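You operate a simulated robot arm through the tools that you are given. There is no shell and no other tool. Be economical: measure what you need, move in short steps, check, and stop when the job is done.

Carry out the task below with a simulated robot arm. There is one attempt and no reset: what you move stays moved.

TASK
Grease the silver bearing in the bearing packer as the stroke card says.
Fine: clamp it with the packer lever, fingers off the shoe; full strokes of the plunger; lever up, bearing on the clean tray. Set down upright: what you pick out. Where these are worked on the way, their far stop is far enough and under half their travel is too little: packer lever.

Only the result counts: the job must be done as asked and must still hold three seconds after the hand-in. Knocking over, shifting, dropping, spilling or breaking anything else fails it.

THE ROBOT
A 7-joint arm with a two-finger parallel gripper, fixed in place. Base frame: the origin is at the foot of the arm, x ahead of it, y to its left, z up; the work surface is at about z = 0. Readings come in m, rad, newtons and seconds.
With the tool pointing down near the work surface it reaches from about 0.24 to 0.62 m from the base axis. Its first joint turns from -1.152 to 1.152 rad. Payload 2.6 kg.
The tool frame sits at the grasp point between the pads (the TCP): z along the fingers, y along the line on which they close. The tips reach 0.03 m beyond it. Largest opening 0.094 m; finger width 0.028, thickness 0.01; the body of the gripper, 0.05 by 0.096 m, starts 0.055 m behind the TCP.
Orientation is told as [roll, pitch, yaw] about the base's x, y, z axes, in that order, counted from this pose: with the fingers straight down and closing along the base's y, the tool's x points along the base's -x, its y along +y and its z along -z.

THE INTERFACE
- The arm moves only by the tool jog_arm. Its argument "series" is a list of rows, each an object of numbers (a shift or turn left out is 0, a gripper value left out holds the last): "rx", "ry", "rz": the turn, a rotation vector about the tool's x, y, z in rad; "dx", "dy", "dz": the shift along the tool's x, y, z in cm; "grip": the gripper command, from -1 (shut) to 1 (fully open), values between in proportion. In form: [{"rx": .., "ry": .., "rz": .., "dx": .., "dy": .., "dz": .., "grip": ..}, ...]. A call has 1 to 20 rows; each row shifts and turns the commanded pose from where the row before left it, along the tool's axes as they then stand. Rows are played at 5 a second. More than 0.05 m and 0.15 rad between two rows, or a gripper value outside its range, and nothing of the call is played. A pose out of reach is approached as far as the arm can. The call stops where the force on the tool passes 70 N (or 10 N more than at its start, if that is more) or the arm is blocked; 0.2 s more then pass. Each finger travels about 0.072 m/s and halts on what it meets, pressing with about 23 N; the grip force reading is that of the motor and also rises with nothing between the fingers. The clock runs only during rows and for 0.2 s after the last one: add rows that do not move to give the fingers time. The reply holds the time, the measured pose of the TCP, the force on the tool along the base axes, the opening and the grip force, in the units named above and with some noise, with the torque about the TCP (base axes, N m) and any sound that the robot's microphone picked up, and new pictures: "show" is both (left out), scene, wrist or none.
- Cameras (640 x 400 px; columns grow to the right, rows downward): "scene" is fixed at [0.0253, 0.4233, 0.5671]; the picture's right is [-0.86, -0.51, 0.00], its down [-0.28, 0.47, -0.84] and it looks along [0.42, -0.72, -0.55] (base axes); focal length 290 px, centre (320, 200). "wrist" rides on the gripper at [0.076, 0.014, -0.102] in the tool frame; the picture's right is [-0.18, 0.98, 0.00], its down [-0.75, -0.14, -0.64] and it looks along [-0.63, -0.12, 0.77] (tool axes); focal length 243 px, centre (320, 200).
- pixel_to_xyz(camera, pixels): there is no depth. For up to 12 entries [column, row, z] of the newest picture of that camera ("zoom" is the newest enlarged one), the place [x, y] in the base frame at which the ray of that pixel passes the height z, good to about 0.003 m. It takes no simulated time.
- enlarge(camera, box): a new picture of the part [left, top, right, bottom] of that camera's present view, enlarged. It takes no simulated time.
- close_job(): hands the job in; it is judged then, once.

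Go step by step. Measure first, check grasps and placings, and put right what went wrong. The budget is 80 turns and 200 pictures, counting those below and the enlarged ones. Unless the task says otherwise, let go and move clear before handing in, and close with one line.

The tools are called as name(argument=value, ...) on one line, values as JSON. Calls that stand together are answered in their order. jog_arm: Moves the arm, as the interface text tells. Its arguments: {"type":"object","properties":{"series":{"type":"array"},"show":{"type":"string","enum":["both","scene","wrist","none"]}},"required":["series"]} The other tools are called the same way: pixel_to_xyz (camera, pixels) gives the place at which the rays of pixels pass given heights; enlarge (camera, box) takes an enlarged picture of a part of a camera's view; close_job () hands the job in.

At the start:

```text
clock: 0.0
tcp_pos: [0.3157, -0.1774, 0.3857]
tcp_rot: [0.001, 0.002, 0.0]
wrist_force: [-0.8, -0.5, -0.1]
moment: [-0.01, -0.03, -0.04]
width: 0.0939
grip_force: 0.0
```

scene: 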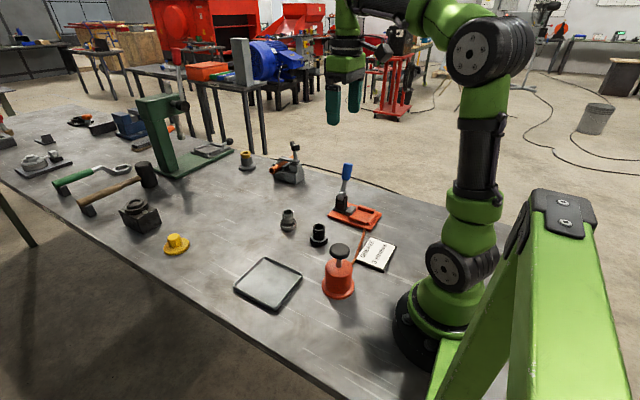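
wrist: 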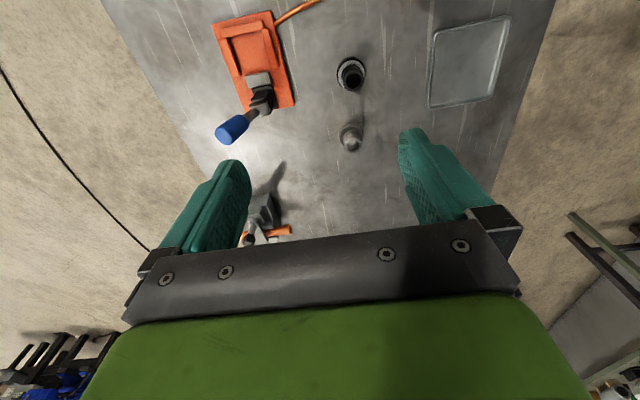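

I see the packer (red base with blue lever at ~(350,200)), a pump with plunger (340,270), a card at (375,253), two bearings at (288,220) and (318,235), and a tray at (268,284). I'll enlarge these.

enlarge(camera="scene", box=[300, 150, 420, 225])

enlarge(camera="scene", box=[310, 220, 410, 300])

enlarge(camera="scene", box=[220, 190, 340, 310])

enlarge(camera="wrist", box=[190, 0, 530, 210])

```text
5.33 times, centred on (360, 188) of scene
```

zoom: 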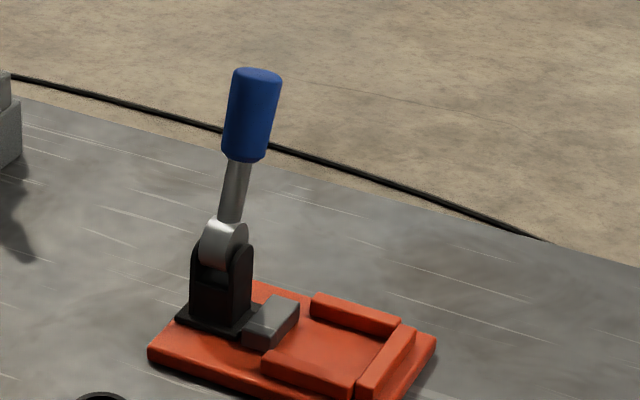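

```text
5.00 times, centred on (360, 260) of scene
```

zoom: 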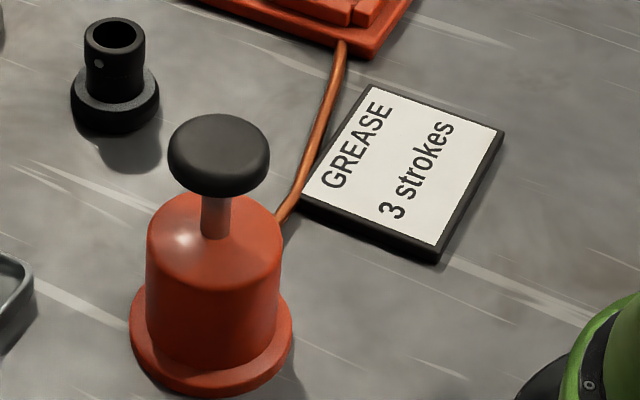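

```text
3.33 times, centred on (280, 250) of scene
```

zoom: 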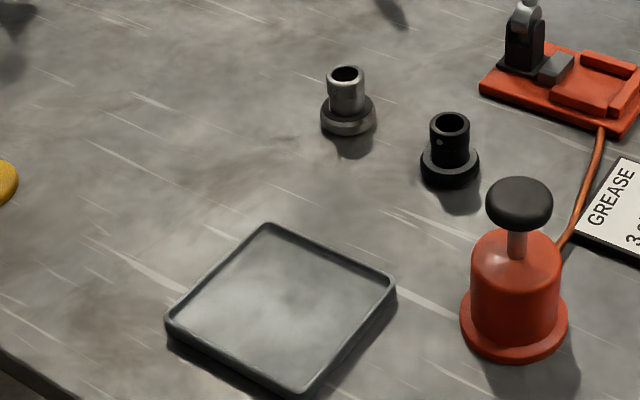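

```text
1.88 times, centred on (360, 105) of wrist
```

zoom: 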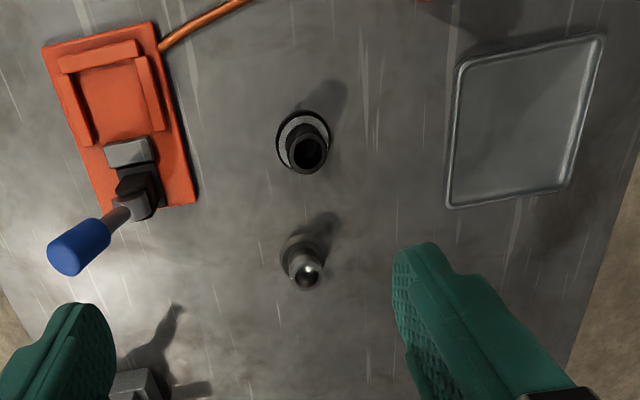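

The card says 3 strokes. The silver bearing is at (288,225) and the open nest at (363,216). I'll measure the main places.

pixel_to_xyz(camera="scene", pixels=[[288.4, 226.6, 0.01], [287.5, 211.9, 0.05], [319, 240, 0.01], [327.8, 216.1, 0.015], [382, 213.9, 0.015], [362.8, 216.1, 0.015], [350.7, 210.9, 0.03], [341.7, 195.5, 0.06], [348.2, 164.6, 0.12], [339.6, 251, 0.1], [338, 289, 0.01], [268.5, 283, 0.005]])

pixel_to_xyz(camera="wrist", pixels=[[352, 135, 0.05], [350, 128, 0.01], [347, 75, 0.01], [212, 23, 0.015], [271, 10, 0.015], [294, 105, 0.015], [242, 111, 0.015], [250, 49, 0.015], [257, 80, 0.03], [262, 108, 0.06], [232, 130, 0.12], [465, 62, 0.005]])

```text
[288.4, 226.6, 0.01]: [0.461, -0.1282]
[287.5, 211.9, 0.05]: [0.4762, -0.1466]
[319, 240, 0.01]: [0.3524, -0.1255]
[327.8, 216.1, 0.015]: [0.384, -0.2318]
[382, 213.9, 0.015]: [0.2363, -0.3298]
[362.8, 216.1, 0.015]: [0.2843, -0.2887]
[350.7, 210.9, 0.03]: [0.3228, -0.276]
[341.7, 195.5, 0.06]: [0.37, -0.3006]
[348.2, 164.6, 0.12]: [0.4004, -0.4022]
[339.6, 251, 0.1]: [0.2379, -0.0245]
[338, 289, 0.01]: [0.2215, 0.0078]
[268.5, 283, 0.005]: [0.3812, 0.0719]
```

```text
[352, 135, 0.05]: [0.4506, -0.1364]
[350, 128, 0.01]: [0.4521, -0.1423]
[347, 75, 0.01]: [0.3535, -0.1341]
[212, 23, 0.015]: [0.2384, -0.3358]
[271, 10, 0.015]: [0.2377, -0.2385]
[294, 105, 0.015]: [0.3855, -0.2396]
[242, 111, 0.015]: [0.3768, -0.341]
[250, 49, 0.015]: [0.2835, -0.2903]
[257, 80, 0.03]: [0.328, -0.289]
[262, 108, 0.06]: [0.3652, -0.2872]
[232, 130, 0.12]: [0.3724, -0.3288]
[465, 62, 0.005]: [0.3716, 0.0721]
```

Both cameras agree: the silver bearing is near (0.456,-0.136), the packer is axis-aligned with its nest near (0.283,-0.29), and the lever stands upright at x≈0.365. I'll move toward the bearing for a closer wrist view.

jog_arm(series=[{"dx": -3.5, "dy": 1, "dz": 3, "grip": 1}, {"dx": -3.5, "dy": 1, "dz": 3}, {"dx": -3.5, "dy": 1, "dz": 3}, {"dx": -3.5, "dy": 1, "dz": 3}, {"dz": 3}, {"dz": 0}])

enlarge(camera="wrist", box=[220, 0, 460, 200])

enlarge(camera="wrist", box=[0, 0, 240, 150])

```text
clock: 1.4
tcp_pos: [0.4585, -0.1343, 0.2336]
tcp_rot: [-0.001, 0.0, -0.001]
wrist_force: [-0.8, 0.7, 1.1]
moment: [0.01, -0.02, 0.03]
width: 0.0937
grip_force: 0.0
```

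scene: 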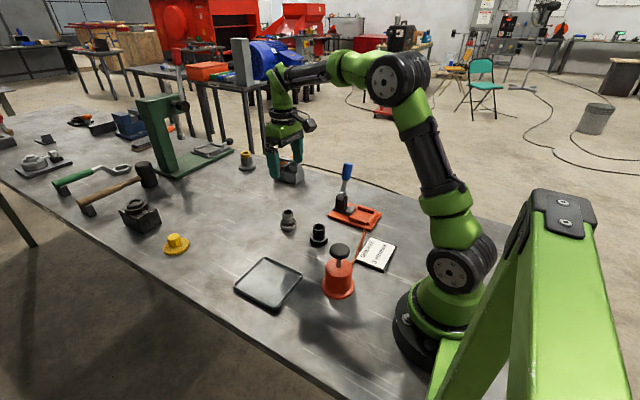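
wrist: 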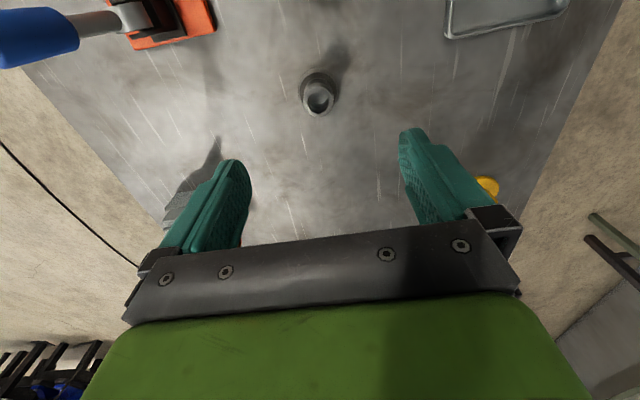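

```text
2.00 times, centred on (340, 100) of wrist
```

zoom: 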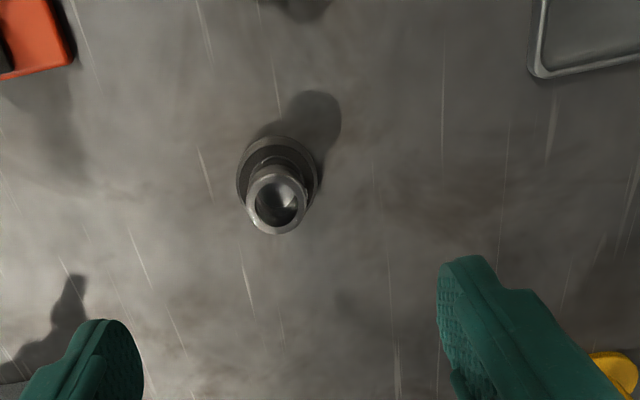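

```text
2.67 times, centred on (120, 75) of wrist
```

zoom: 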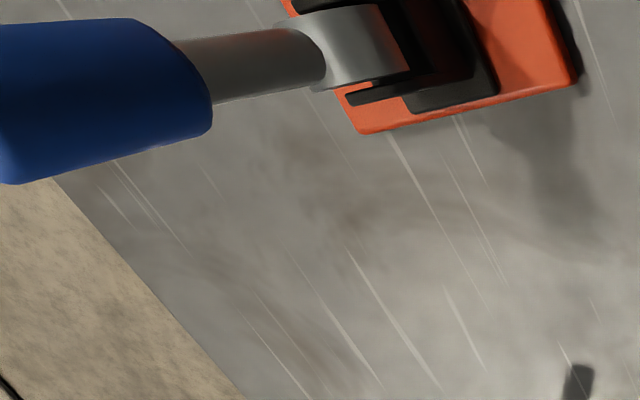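

Lever swings in the x–z plane (ears either side in y). Now pin down the bearing from this view.

pixel_to_xyz(camera="wrist", pixels=[[318, 101.5, 0.05], [318, 101.5, 0.06], [318.5, 88, 0.015], [298, 90, 0.01], [339, 90, 0.01], [303, 101, 0.055], [333, 101, 0.055]])

enlarge(camera="scene", box=[264, 195, 344, 245])

```text
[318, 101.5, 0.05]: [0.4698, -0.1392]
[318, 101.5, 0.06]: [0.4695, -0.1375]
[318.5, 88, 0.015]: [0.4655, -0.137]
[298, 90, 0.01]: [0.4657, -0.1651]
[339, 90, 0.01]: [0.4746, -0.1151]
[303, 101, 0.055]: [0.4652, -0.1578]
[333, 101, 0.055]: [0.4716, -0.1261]
```

```text
8.00 times, centred on (304, 220) of scene
```

zoom: 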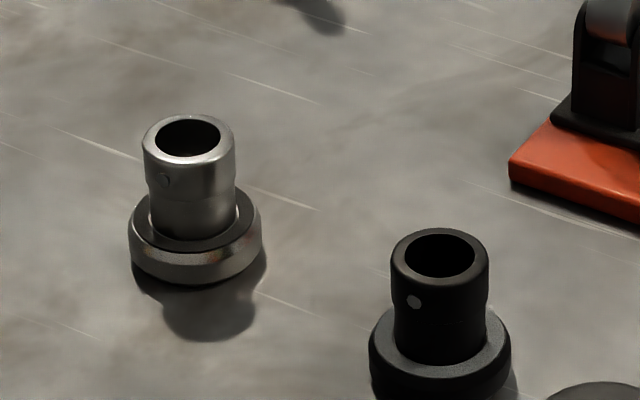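

Bearing centre ≈ (0.469,-0.139), about 0.053 tall, flange 0.05, sleeve 0.033 wide. I'll line up and come down to z≈0.12 to re-check before closing.

jog_arm(series=[{"dx": -1.0, "dy": -0.45, "dz": 4}, {"dz": 4}, {"dz": 3.3}, {"dz": 0}])

enlarge(camera="scene", box=[224, 170, 352, 250])

```text
clock: 2.4
tcp_pos: [0.4658, -0.1398, 0.1187]
tcp_rot: [-0.001, -0.001, -0.002]
wrist_force: [1.1, 0.0, -0.4]
moment: [0.01, -0.01, -0.01]
width: 0.094
grip_force: 0.1
```

scene: 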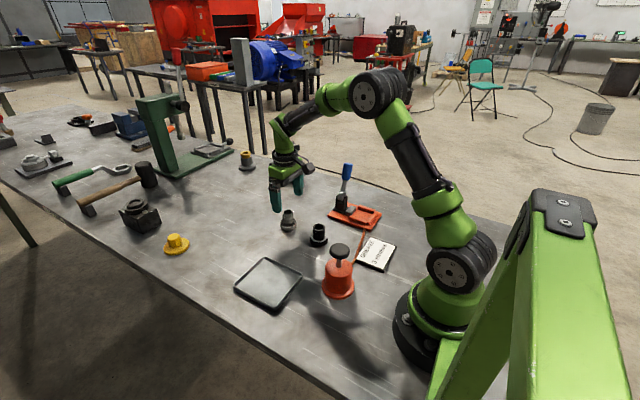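
wrist: 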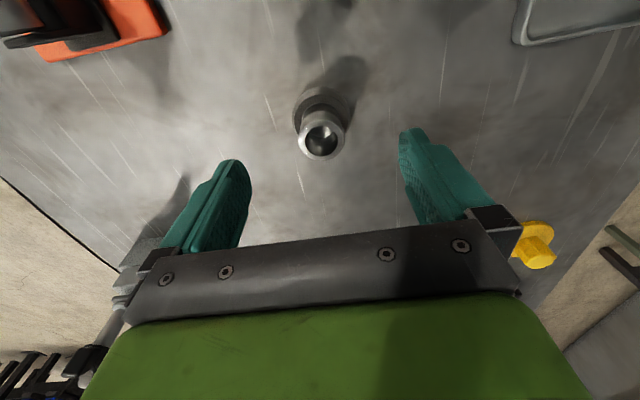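

```text
5.00 times, centred on (288, 210) of scene
```

zoom: 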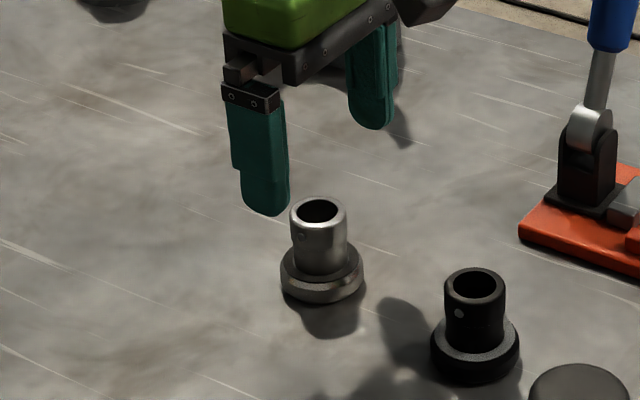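

Bearing top at (321,139) versus expected (320,134) for the TCP: about 4 mm more +x needed, y fine. I'll lower and close.

jog_arm(series=[{"dx": -0.35, "dz": 2}, {"dz": 2}, {"dz": 1.8}, {"dz": 0}, {"grip": -1}, {}, {}, {}, {}])

enlarge(camera="scene", box=[224, 170, 352, 250])

```text
clock: 4.4
tcp_pos: [0.4684, -0.1407, 0.0649]
tcp_rot: [0.001, 0.001, 0.0]
wrist_force: [0.3, 0.8, 0.1]
moment: [0.0, 0.01, 0.0]
width: 0.033
grip_force: 22.8
```

scene: 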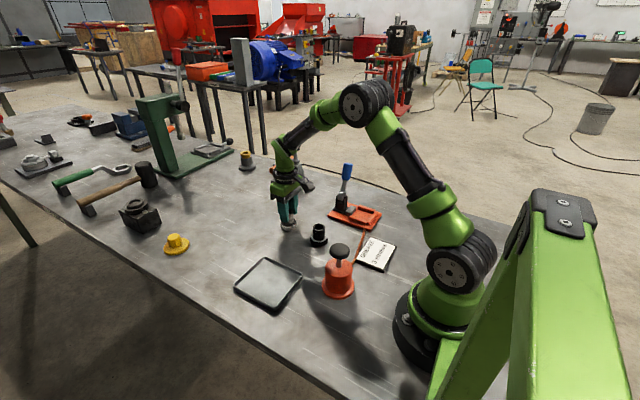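
wrist: 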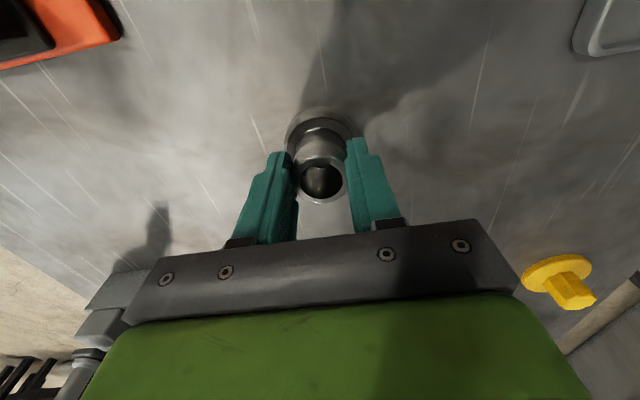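

```text
5.00 times, centred on (288, 210) of scene
```

zoom: 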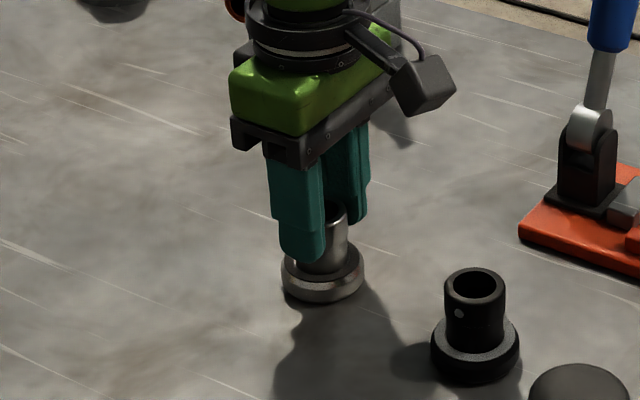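

Gripped on the sleeve (width 0.033, upright). Lift and carry over to the packer, first along x, then y, to stay off the lever.

jog_arm(series=[{"dz": -2}, {"dz": -4}, {"dz": -4}, {"dz": -4}, {"dx": 4.5}, {"dx": 4.5}, {"dx": 4.5}, {"dx": 5}, {"dy": -4}, {"dy": -4}, {"dy": -3}, {"dy": 0}])

enlarge(camera="wrist", box=[160, 0, 480, 200])

enlarge(camera="scene", box=[300, 150, 428, 230])

```text
clock: 7.0
tcp_pos: [0.284, -0.2516, 0.2053]
tcp_rot: [-0.001, 0.0, 0.0]
wrist_force: [-0.5, 0.1, -3.5]
moment: [0.01, 0.0, 0.0]
width: 0.033
grip_force: 23.4
```

scene: 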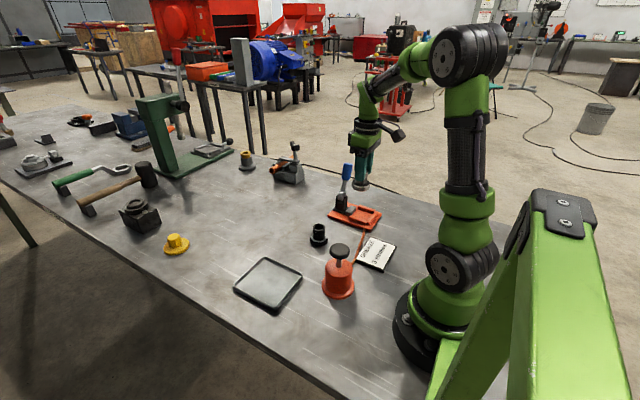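
wrist: 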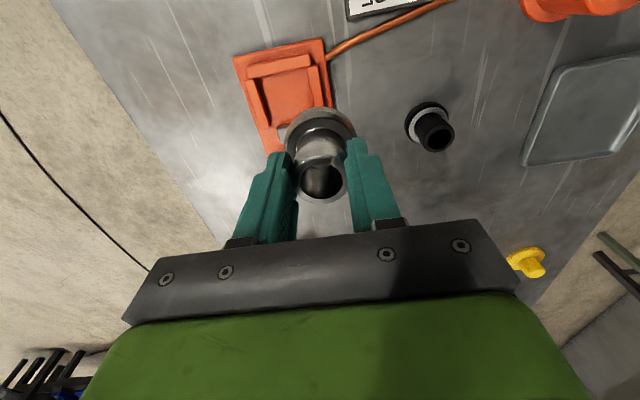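

```text
2.00 times, centred on (320, 100) of wrist
```

zoom: 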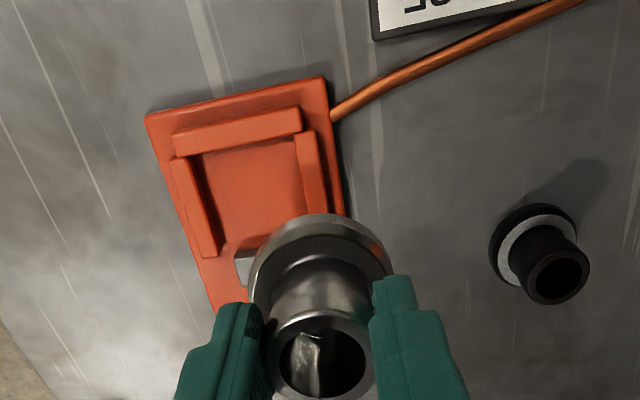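

```text
5.00 times, centred on (364, 190) of scene
```

zoom: 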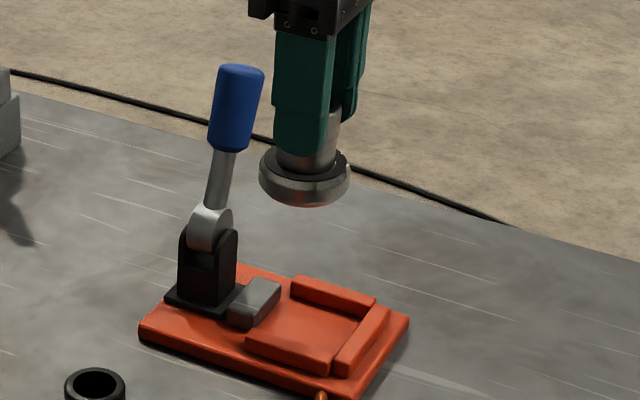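

I need nest position precisely, so I'll measure the rails' corners in both views.

pixel_to_xyz(camera="wrist", pixels=[[260, 77, 0.015], [308.5, 70, 0.015], [270, 126, 0.015], [232, 57, 0.013], [322, 38, 0.013], [246, 80, 0.025], [307, 67, 0.025], [270, 126, 0.025], [262, 128, 0.025], [247, 63, 0.025], [310, 53, 0.025]])

pixel_to_xyz(camera="zoom", pixels=[[138, 325, 0.013], [410, 317, 0.013], [348, 398, 0.013], [292, 293, 0.015], [360, 322, 0.015], [335, 357, 0.025], [244, 335, 0.025], [388, 307, 0.025], [292, 278, 0.025], [228, 318, 0.025], [278, 292, 0.025], [333, 372, 0.015]])

```text
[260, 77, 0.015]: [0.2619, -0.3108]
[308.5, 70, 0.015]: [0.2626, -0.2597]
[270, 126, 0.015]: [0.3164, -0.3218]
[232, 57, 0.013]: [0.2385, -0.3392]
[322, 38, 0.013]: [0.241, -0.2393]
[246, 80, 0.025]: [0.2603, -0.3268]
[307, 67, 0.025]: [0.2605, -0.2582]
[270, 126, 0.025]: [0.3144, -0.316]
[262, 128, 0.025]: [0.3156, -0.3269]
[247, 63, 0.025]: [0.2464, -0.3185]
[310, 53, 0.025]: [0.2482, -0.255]
```

```text
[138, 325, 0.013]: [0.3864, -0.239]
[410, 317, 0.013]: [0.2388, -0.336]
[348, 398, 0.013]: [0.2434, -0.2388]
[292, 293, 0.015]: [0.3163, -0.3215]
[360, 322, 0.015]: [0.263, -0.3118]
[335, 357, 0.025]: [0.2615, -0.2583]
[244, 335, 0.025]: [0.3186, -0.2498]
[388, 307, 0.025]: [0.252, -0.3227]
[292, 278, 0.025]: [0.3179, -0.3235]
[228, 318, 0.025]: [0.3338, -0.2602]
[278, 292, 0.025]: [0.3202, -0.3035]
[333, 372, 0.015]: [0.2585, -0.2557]
```

Nest inner: back rail x≈0.2615, sides y≈-0.316…-0.260, shoe face x≈0.32; target bearing centre ≈ (0.291,-0.288). Check the held bearing's offset from the TCP.

pixel_to_xyz(camera="zoom", pixels=[[305, 172, 0.156], [259, 172, 0.153], [351, 168, 0.153], [305, 207, 0.141]])

pixel_to_xyz(camera="wrist", pixels=[[320, 178.5, 0.194], [284, 137, 0.15], [356, 132, 0.15], [320, 107, 0.142]])

```text
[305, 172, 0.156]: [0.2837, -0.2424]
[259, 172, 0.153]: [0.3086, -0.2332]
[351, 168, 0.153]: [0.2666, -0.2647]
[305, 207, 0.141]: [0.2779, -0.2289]
```

```text
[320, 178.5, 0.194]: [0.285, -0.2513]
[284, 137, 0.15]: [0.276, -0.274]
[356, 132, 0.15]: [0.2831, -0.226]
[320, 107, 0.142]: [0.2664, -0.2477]
```

Offset is about zero. Line up over the nest and descend to just above the rails, then look.

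jog_arm(series=[{"dx": -0.6, "dy": -1.9}, {"dy": -1.8}, {"dz": 3}, {"dz": 3}, {"dz": 3}, {"dz": 1}, {}])

enlarge(camera="scene", box=[320, 165, 400, 225])

enlarge(camera="wrist", box=[220, 40, 420, 190])

```text
clock: 8.6
tcp_pos: [0.2889, -0.2874, 0.1037]
tcp_rot: [-0.001, 0.0, -0.001]
wrist_force: [0.2, 1.1, -2.9]
moment: [-0.01, -0.01, -0.01]
width: 0.033
grip_force: 22.9
```

scene: 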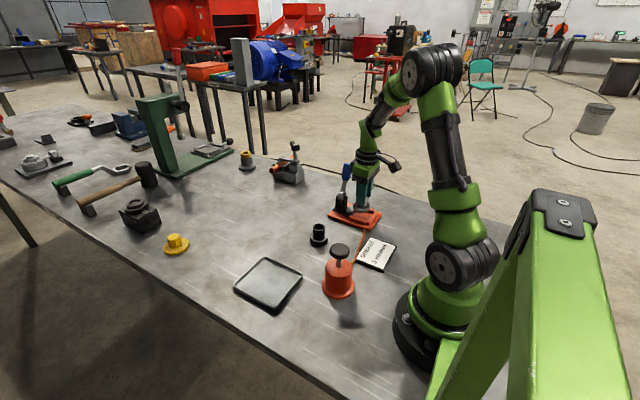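
wrist: 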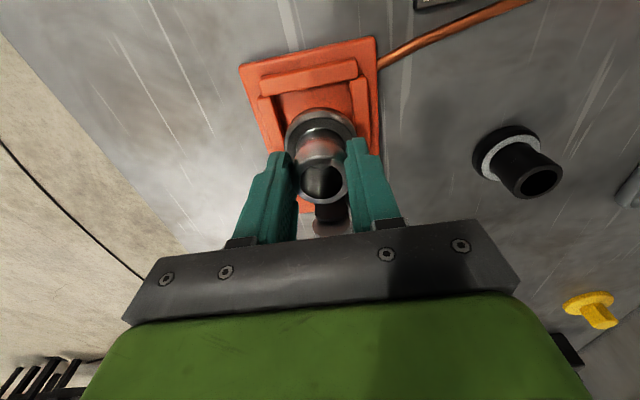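

```text
6.67 times, centred on (360, 195) of scene
```

zoom: 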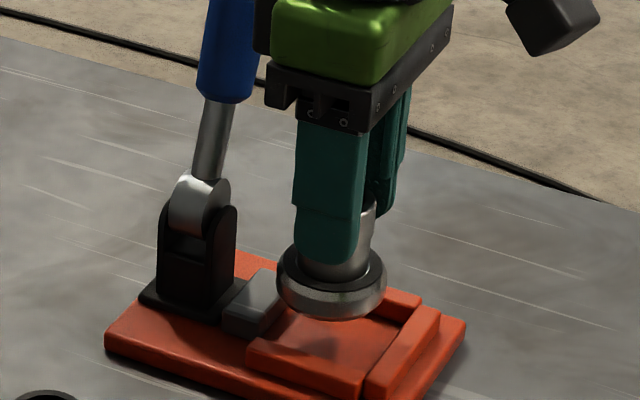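

```text
2.67 times, centred on (320, 115) of wrist
```

zoom: 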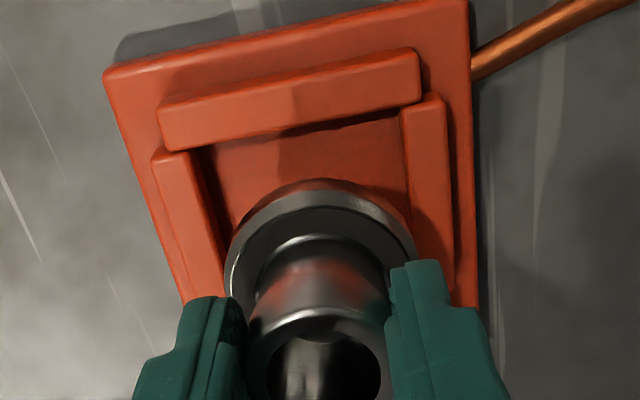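

Bearing hovers over the nest, centred between the rails, clear of the shoe. Lower toward the floor of the nest.

jog_arm(series=[{"dz": 1}, {"dz": 1}, {"dz": 0.2}, {}])

enlarge(camera="scene", box=[320, 175, 400, 225])

enlarge(camera="wrist", box=[220, 40, 420, 190])

```text
clock: 9.6
tcp_pos: [0.2895, -0.2875, 0.0822]
tcp_rot: [0.001, 0.001, 0.0]
wrist_force: [-0.6, 0.6, -2.9]
moment: [-0.03, 0.0, -0.02]
width: 0.0328
grip_force: 22.7
```

scene: 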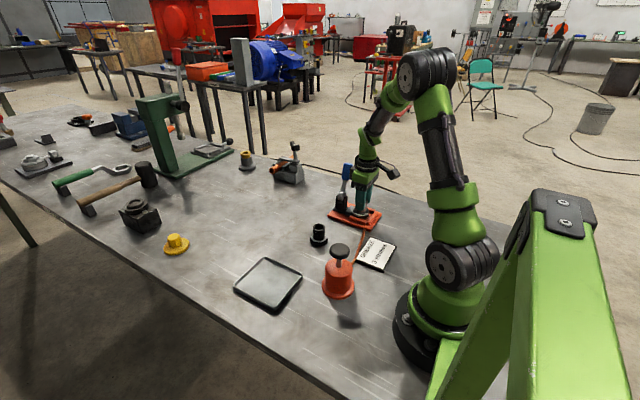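
wrist: 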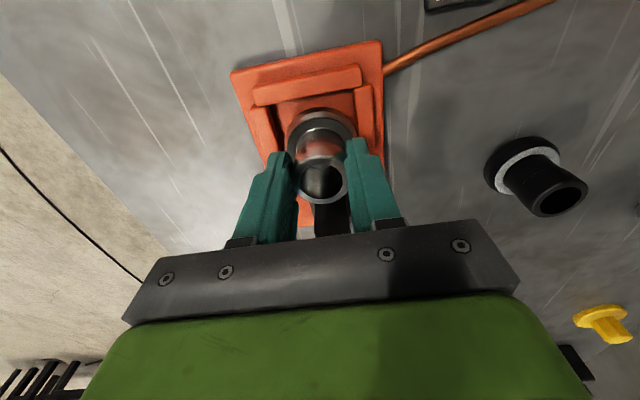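

```text
8.00 times, centred on (360, 200) of scene
```

zoom: 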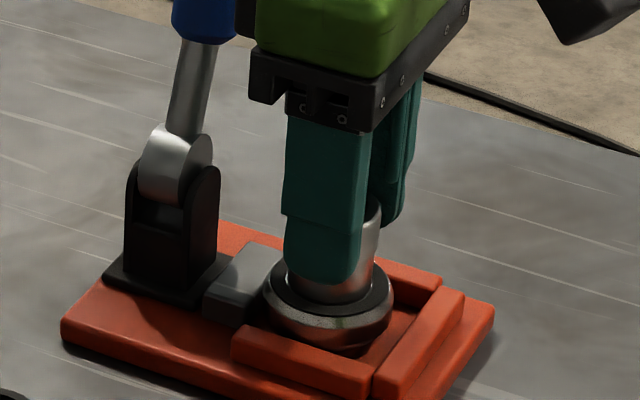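

```text
2.67 times, centred on (320, 115) of wrist
```

zoom: 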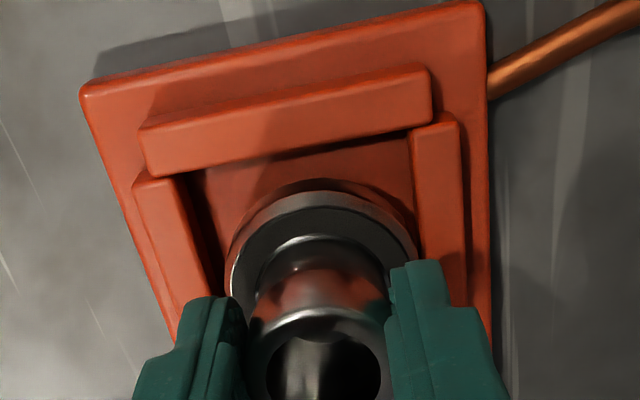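

Flange seems close to the shoe; measure gaps to the back rail and side rails.

pixel_to_xyz(camera="zoom", pixels=[[320, 190, 0.034], [320, 182, 0.018], [320, 148, 0.015], [230, 270, 0.028], [417, 250, 0.028], [180, 180, 0.025], [410, 140, 0.025], [180, 180, 0.015]])

```text
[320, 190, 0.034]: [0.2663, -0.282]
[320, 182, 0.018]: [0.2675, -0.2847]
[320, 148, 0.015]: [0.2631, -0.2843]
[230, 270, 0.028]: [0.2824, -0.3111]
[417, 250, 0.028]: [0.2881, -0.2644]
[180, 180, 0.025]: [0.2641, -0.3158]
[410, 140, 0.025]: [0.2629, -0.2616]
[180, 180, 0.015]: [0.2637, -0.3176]
```

Bearing is centred in y, with a few mm gap to the back rail. Shift 2 mm away from the shoe and set it down.

jog_arm(series=[{"dx": 0.2}, {"dz": 0.2}, {"dz": 0.2}, {}], show="none")

```text
clock: 10.6
tcp_pos: [0.2873, -0.2877, 0.0778]
tcp_rot: [-0.001, 0.0, 0.001]
wrist_force: [0.1, -0.5, -2.9]
moment: [0.0, 0.03, -0.02]
width: 0.033
grip_force: 23.1
```

jog_arm(series=[{"dz": 0.15}, {"dz": 0.15}, {}])

enlarge(camera="scene", box=[320, 175, 400, 225])

```text
clock: 11.4
tcp_pos: [0.2882, -0.2889, 0.0753]
tcp_rot: [0.0, -0.002, 0.0]
wrist_force: [-3.9, 3.8, 13.8]
moment: [0.18, 0.31, 0.01]
width: 0.0331
grip_force: 22.7
```

scene: 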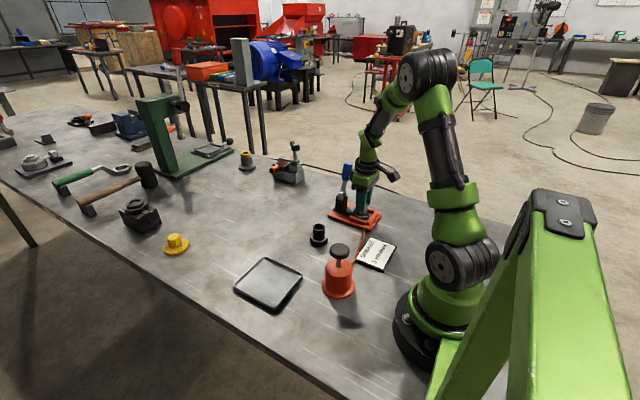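
wrist: 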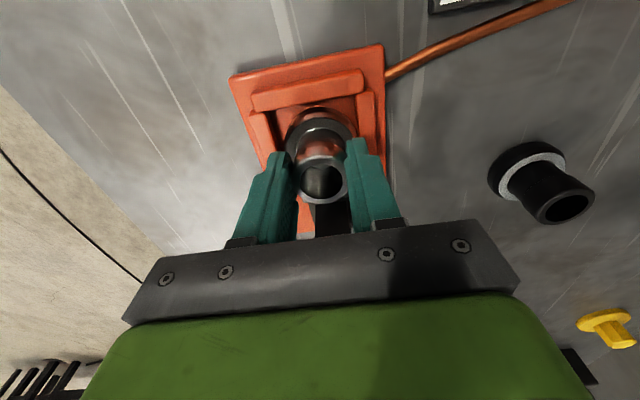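

```text
8.00 times, centred on (360, 200) of scene
```

zoom: 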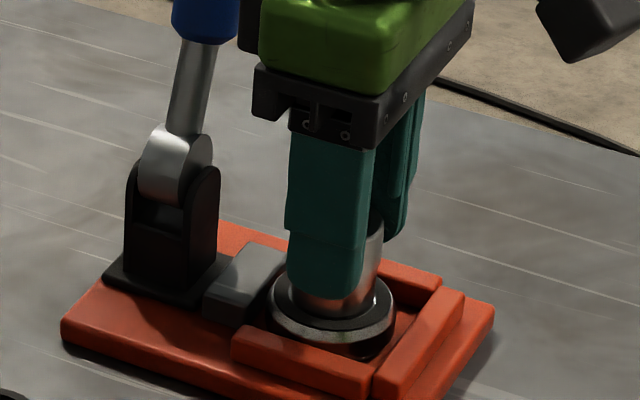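

Contact at z≈0.0755 with ~15 N: the bearing sits on the nest floor between rails. Release and rise.

jog_arm(series=[{"dz": -0.15}, {"grip": 0.3}, {}, {}, {"dz": -2}, {"dz": -4}, {"dz": -4}, {"dy": 4}, {"dy": 3}, {}])

enlarge(camera="scene", box=[320, 155, 400, 225])

enlarge(camera="wrist", box=[200, 0, 400, 150])

```text
clock: 13.6
tcp_pos: [0.2869, -0.2198, 0.1752]
tcp_rot: [0.001, 0.0, 0.0]
wrist_force: [-0.4, -0.2, -0.3]
moment: [-0.02, -0.01, -0.01]
width: 0.0612
grip_force: 0.1
```

scene: 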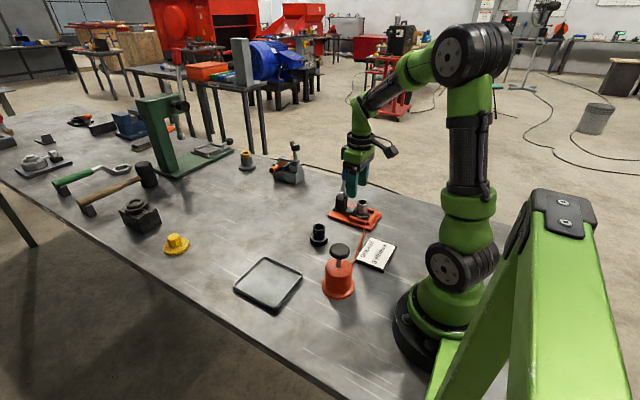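
wrist: 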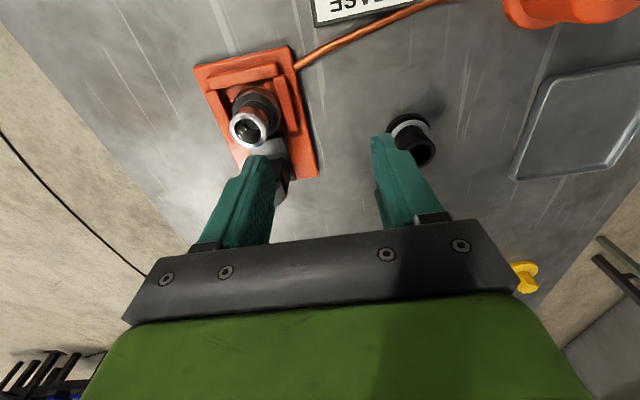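

```text
5.71 times, centred on (360, 190) of scene
```

zoom: 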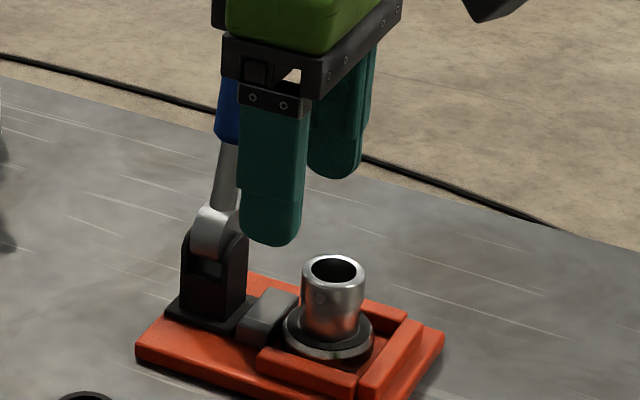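

```text
2.67 times, centred on (300, 75) of wrist
```

zoom: 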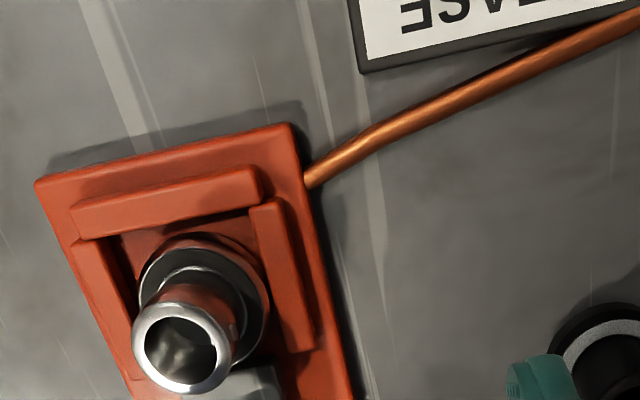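

Bearing stands upright in the nest behind the shoe, gripper free. Now I'll raise and look at the lever to locate its knob.

jog_arm(series=[{"dz": -4}, {"dz": -4, "grip": 0.3}, {"dz": -4, "dy": -1.5}, {"dy": -2}, {}])

enlarge(camera="wrist", box=[220, 40, 420, 190])

enlarge(camera="scene", box=[312, 155, 392, 205])

```text
clock: 14.8
tcp_pos: [0.2879, -0.2542, 0.2956]
tcp_rot: [0.0, -0.001, 0.001]
wrist_force: [-0.6, -0.8, 0.8]
moment: [-0.03, -0.01, 0.01]
width: 0.0613
grip_force: 0.1
```

scene: 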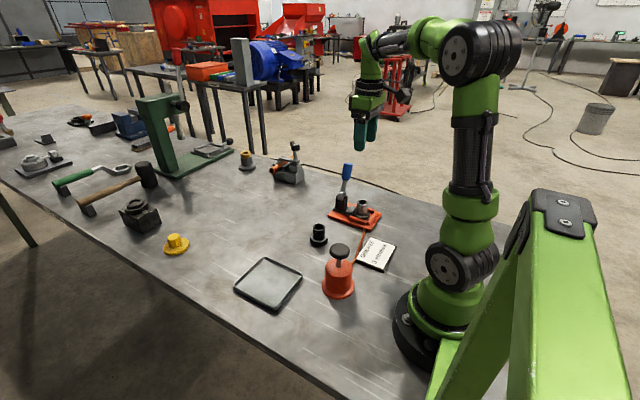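
wrist: 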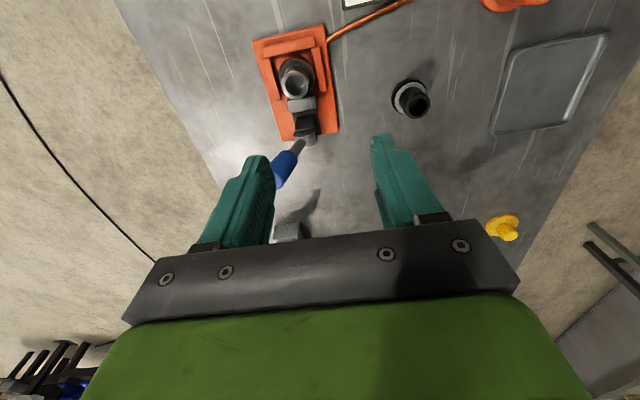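

```text
2.67 times, centred on (320, 115) of wrist
```

zoom: 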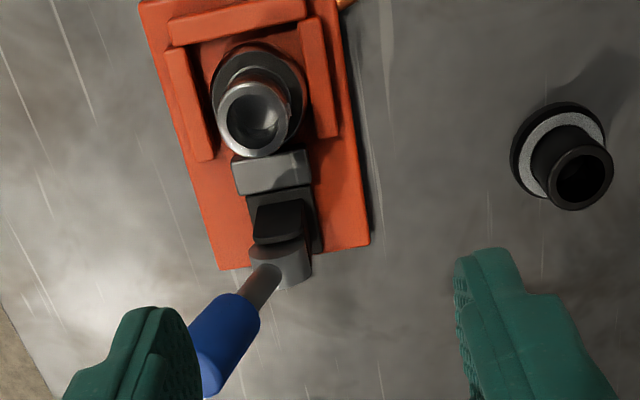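

```text
8.00 times, centred on (352, 180) of scene
```

zoom: 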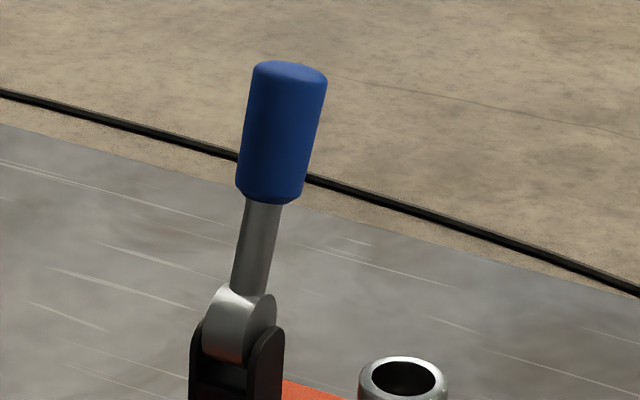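

The lever leans about 9° toward the nest: knob centre ≈ (0.3475,-0.29,0.157), pivot ≈ (0.363,-0.289,0.066), so clamping swings it toward +x. I'll straddle the knob with open fingers from above, then grip it.

jog_arm(series=[{"dx": -3, "dy": -1.8, "grip": 1}, {"dx": -3, "dy": -1.8}, {}, {"dz": 4}, {"dz": 4}, {"dz": 3}, {}])

enlarge(camera="scene", box=[312, 140, 408, 210])

```text
clock: 16.4
tcp_pos: [0.3469, -0.2904, 0.1861]
tcp_rot: [0.002, -0.001, 0.001]
wrist_force: [0.5, -0.3, -0.4]
moment: [-0.03, -0.01, -0.01]
width: 0.0939
grip_force: 0.0
```

scene: 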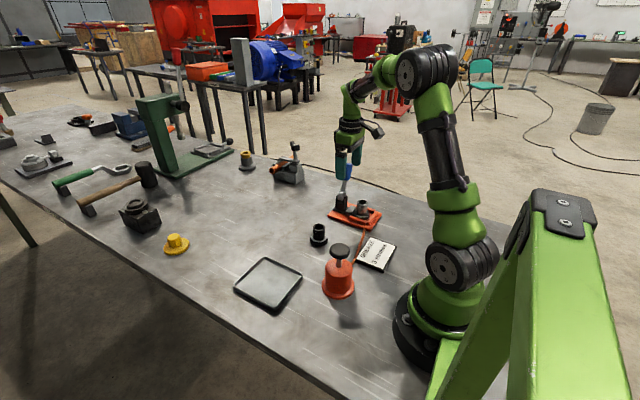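
wrist: 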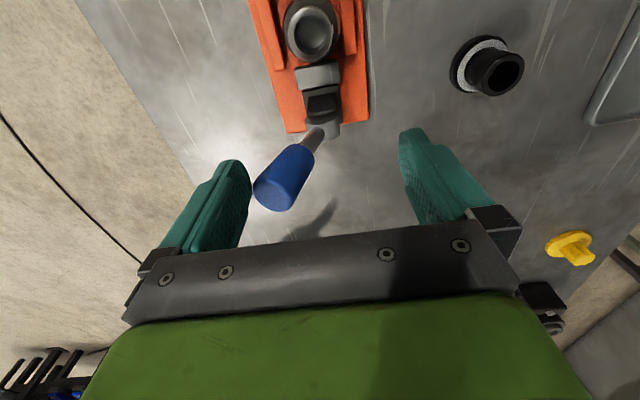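

```text
5.71 times, centred on (360, 175) of scene
```

zoom: 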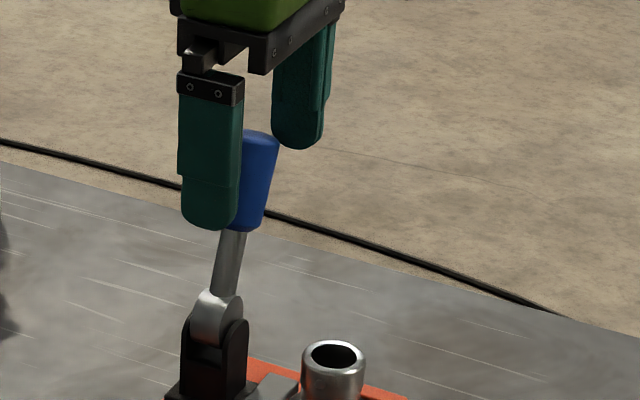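

The knob top at wrist (275,197) is left of centre: the lever actually leans toward -y (top y≈-0.314). I need to see the hinge axis closely.

enlarge(camera="wrist", box=[282, 50, 378, 150])

enlarge(camera="scene", box=[322, 185, 370, 215])

pixel_to_xyz(camera="wrist", pixels=[[275, 197, 0.17], [302, 148, 0.122], [322, 128, 0.07], [300, 130, 0.013], [369, 118, 0.013]])

```text
4.00 times, centred on (330, 100) of wrist
```

zoom: 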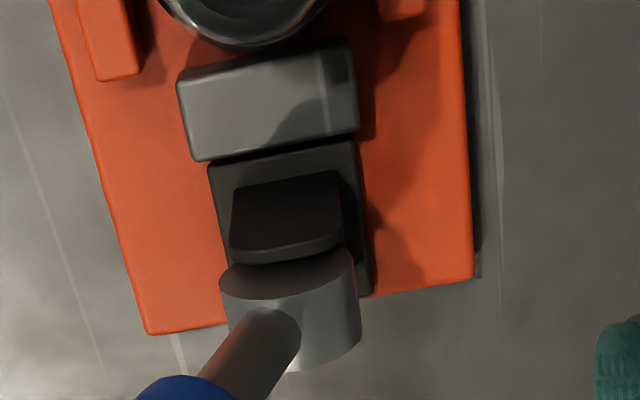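

```text
13.33 times, centred on (346, 200) of scene
```

zoom: 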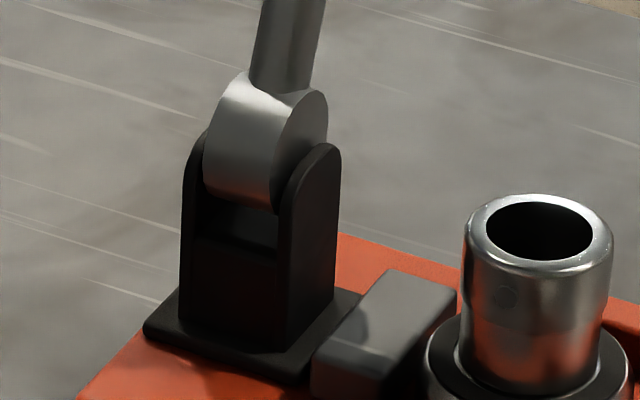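

```text
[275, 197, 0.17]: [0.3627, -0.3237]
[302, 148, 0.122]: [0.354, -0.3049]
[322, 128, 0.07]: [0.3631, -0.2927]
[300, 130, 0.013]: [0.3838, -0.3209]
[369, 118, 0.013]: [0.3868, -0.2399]
```

Now clear: the hinge axis runs along x and the lever swings in y–z, leaning ~14° toward -y (knob centre ≈ (0.358,-0.309,0.147), pivot ≈ (0.36,-0.29,0.065)). I'll rise and yaw the gripper -90° so the pads close along x on the knob and can follow its arc.

jog_arm(series=[{"dz": -4}, {"dz": -3}, {"rz": 0.15}, {"rz": 0.15}, {"rz": 0.15}, {"rz": 0.15}, {"rz": 0.15}, {"rz": 0.15}, {"rz": 0.15}, {"rz": 0.15}, {"rz": 0.15}, {"rz": 0.15}, {"rz": 0.0708}, {"dx": -1.9, "dy": 1.1}, {}])

```text
clock: 19.6
tcp_pos: [0.3592, -0.3067, 0.2576]
tcp_rot: [-0.002, 0.0, -1.569]
wrist_force: [-0.7, -1.0, 0.3]
moment: [0.01, -0.02, -0.01]
width: 0.094
grip_force: 0.0
```

scene: 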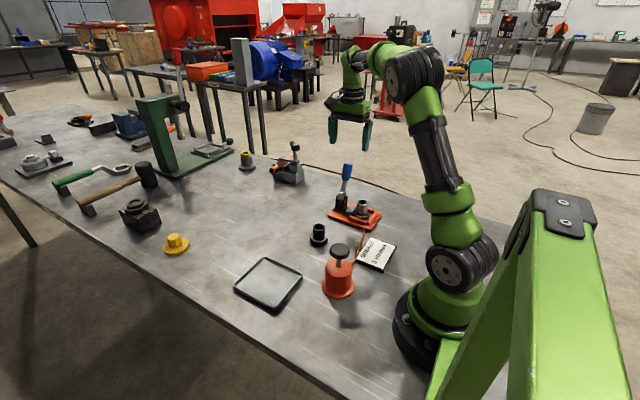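
wrist: 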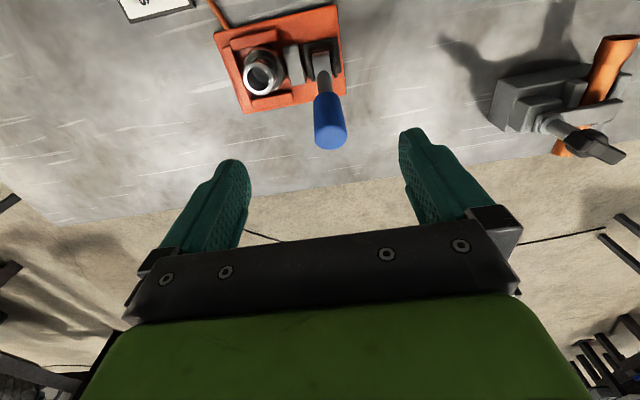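

View confirms: lever hangs between the fingers, knob top at (330,142) → top ≈ (0.364,-0.323,0.171). Adjust to (0.363,-0.315) and descend around the knob.

jog_arm(series=[{"dx": -0.8, "dy": 0.4, "dz": 3}, {"dz": 3}, {"dz": 3}, {"dz": 1.6}, {}])

enlarge(camera="scene", box=[304, 140, 400, 220])

```text
clock: 20.8
tcp_pos: [0.3626, -0.316, 0.1495]
tcp_rot: [0.0, 0.0, -1.57]
wrist_force: [0.0, -0.6, 1.4]
moment: [-0.01, 0.01, 0.0]
width: 0.094
grip_force: 0.0
```

scene: 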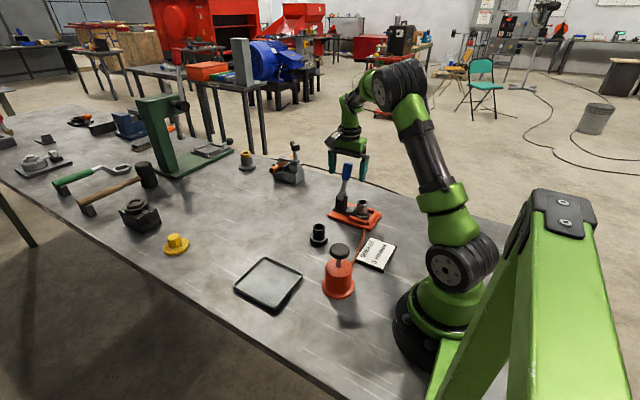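
wrist: 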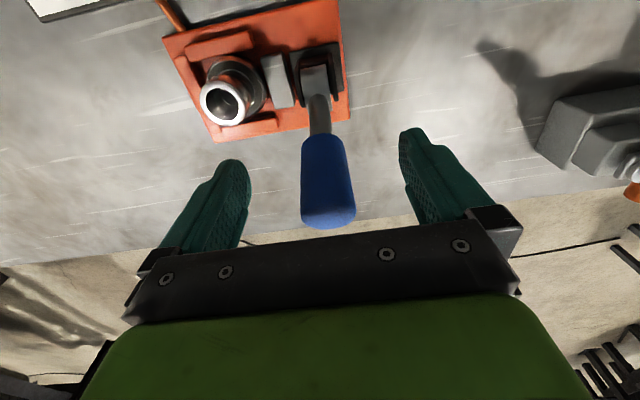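

```text
5.00 times, centred on (352, 180) of scene
```

zoom: 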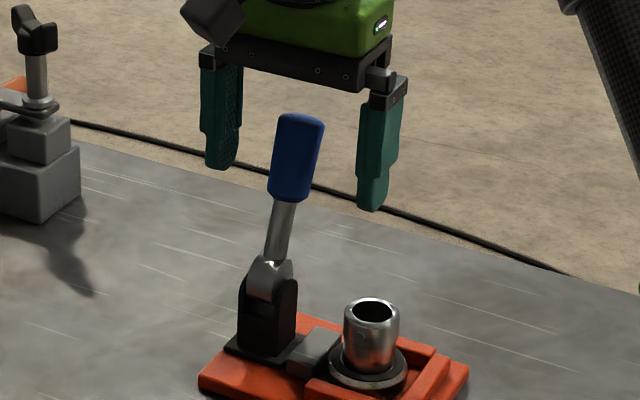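

Knob (rows 135–215, col 328) is centred between the fingers within ~3 mm. Nudge and grip.

jog_arm(series=[{"dx": 0.3, "dy": 0.3}, {"grip": -1}, {}, {}, {}, {}])

enlarge(camera="scene", box=[304, 140, 400, 220])

```text
clock: 22.2
tcp_pos: [0.3642, -0.3118, 0.151]
tcp_rot: [-0.002, 0.0, -1.569]
wrist_force: [-7.2, 1.5, 1.6]
moment: [0.13, -0.02, -0.09]
width: 0.0324
grip_force: 44.7
```

scene: 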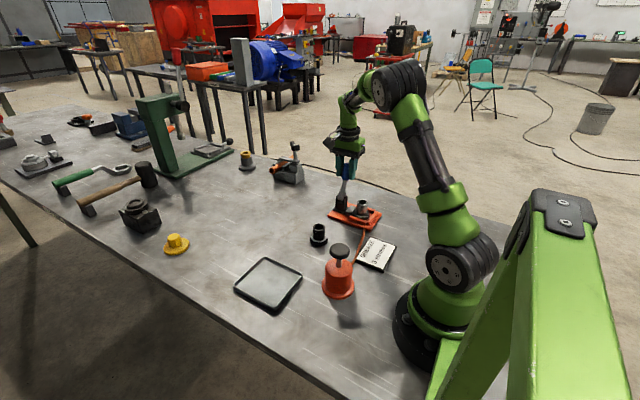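
wrist: 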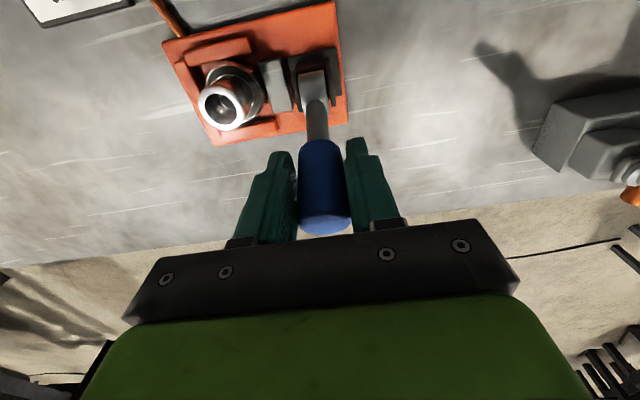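

```text
5.00 times, centred on (352, 180) of scene
```

zoom: 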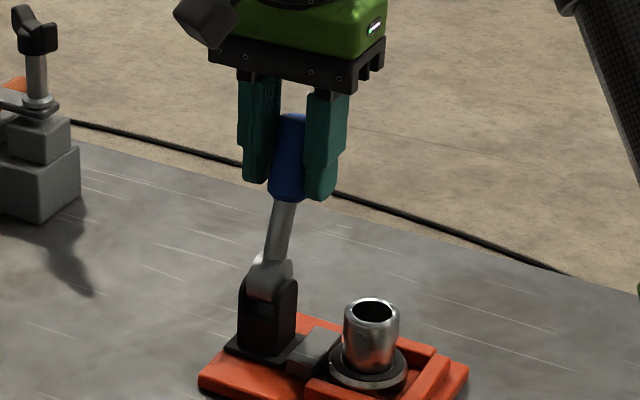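

Gripped with a small -x side load (-7 N). I'll ease that by 2 mm and swing the knob to vertical as a test of the arc.

jog_arm(series=[{"dy": -0.2}, {"dx": 0.7, "dz": -0.15}, {"dx": 0.7, "dz": -0.1}, {"dx": 0.8, "dz": -0.03}, {}])

enlarge(camera="wrist", box=[160, 0, 400, 150])

```text
clock: 23.4
tcp_pos: [0.362, -0.2897, 0.1535]
tcp_rot: [0.001, 0.002, -1.571]
wrist_force: [-0.3, -0.1, 0.3]
moment: [0.03, -0.02, -0.01]
width: 0.0001
grip_force: 32.5
```

scene: 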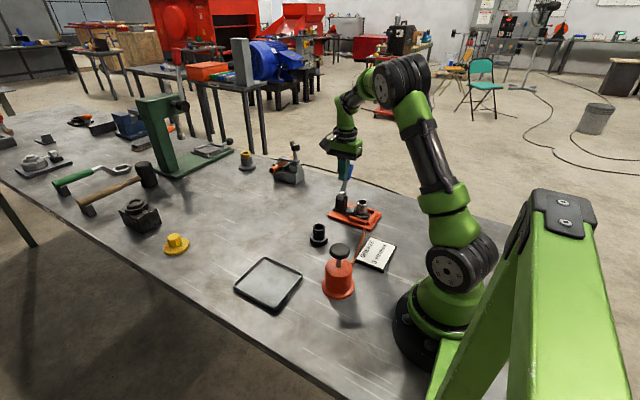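
wrist: 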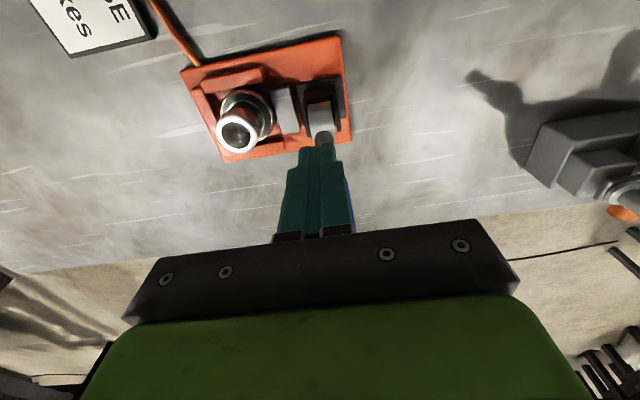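

```text
2.67 times, centred on (280, 75) of wrist
```

zoom: 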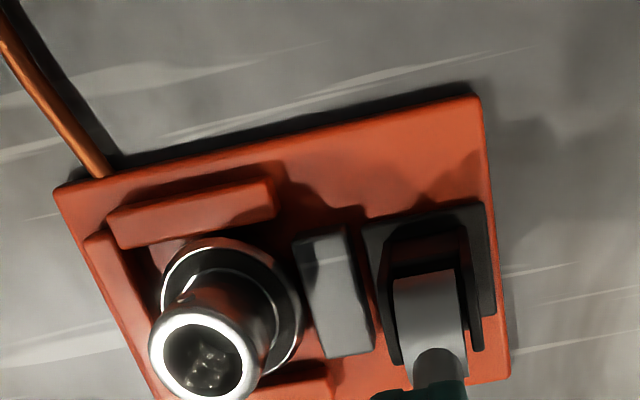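

The fingers slipped off: width 0 and the lever still leans to -y behind them, so +y is stiff or a stop. I'll test the other direction gently by pushing -y with the closed fingers while watching force.

jog_arm(series=[{"dx": -0.3}, {"dx": -0.3}, {}], show="none")

```text
clock: 24.2
tcp_pos: [0.363, -0.2963, 0.1538]
tcp_rot: [0.001, -0.001, -1.571]
wrist_force: [0.5, 2.8, -1.4]
moment: [0.03, 0.01, -0.04]
width: 0.0
grip_force: 32.9
```

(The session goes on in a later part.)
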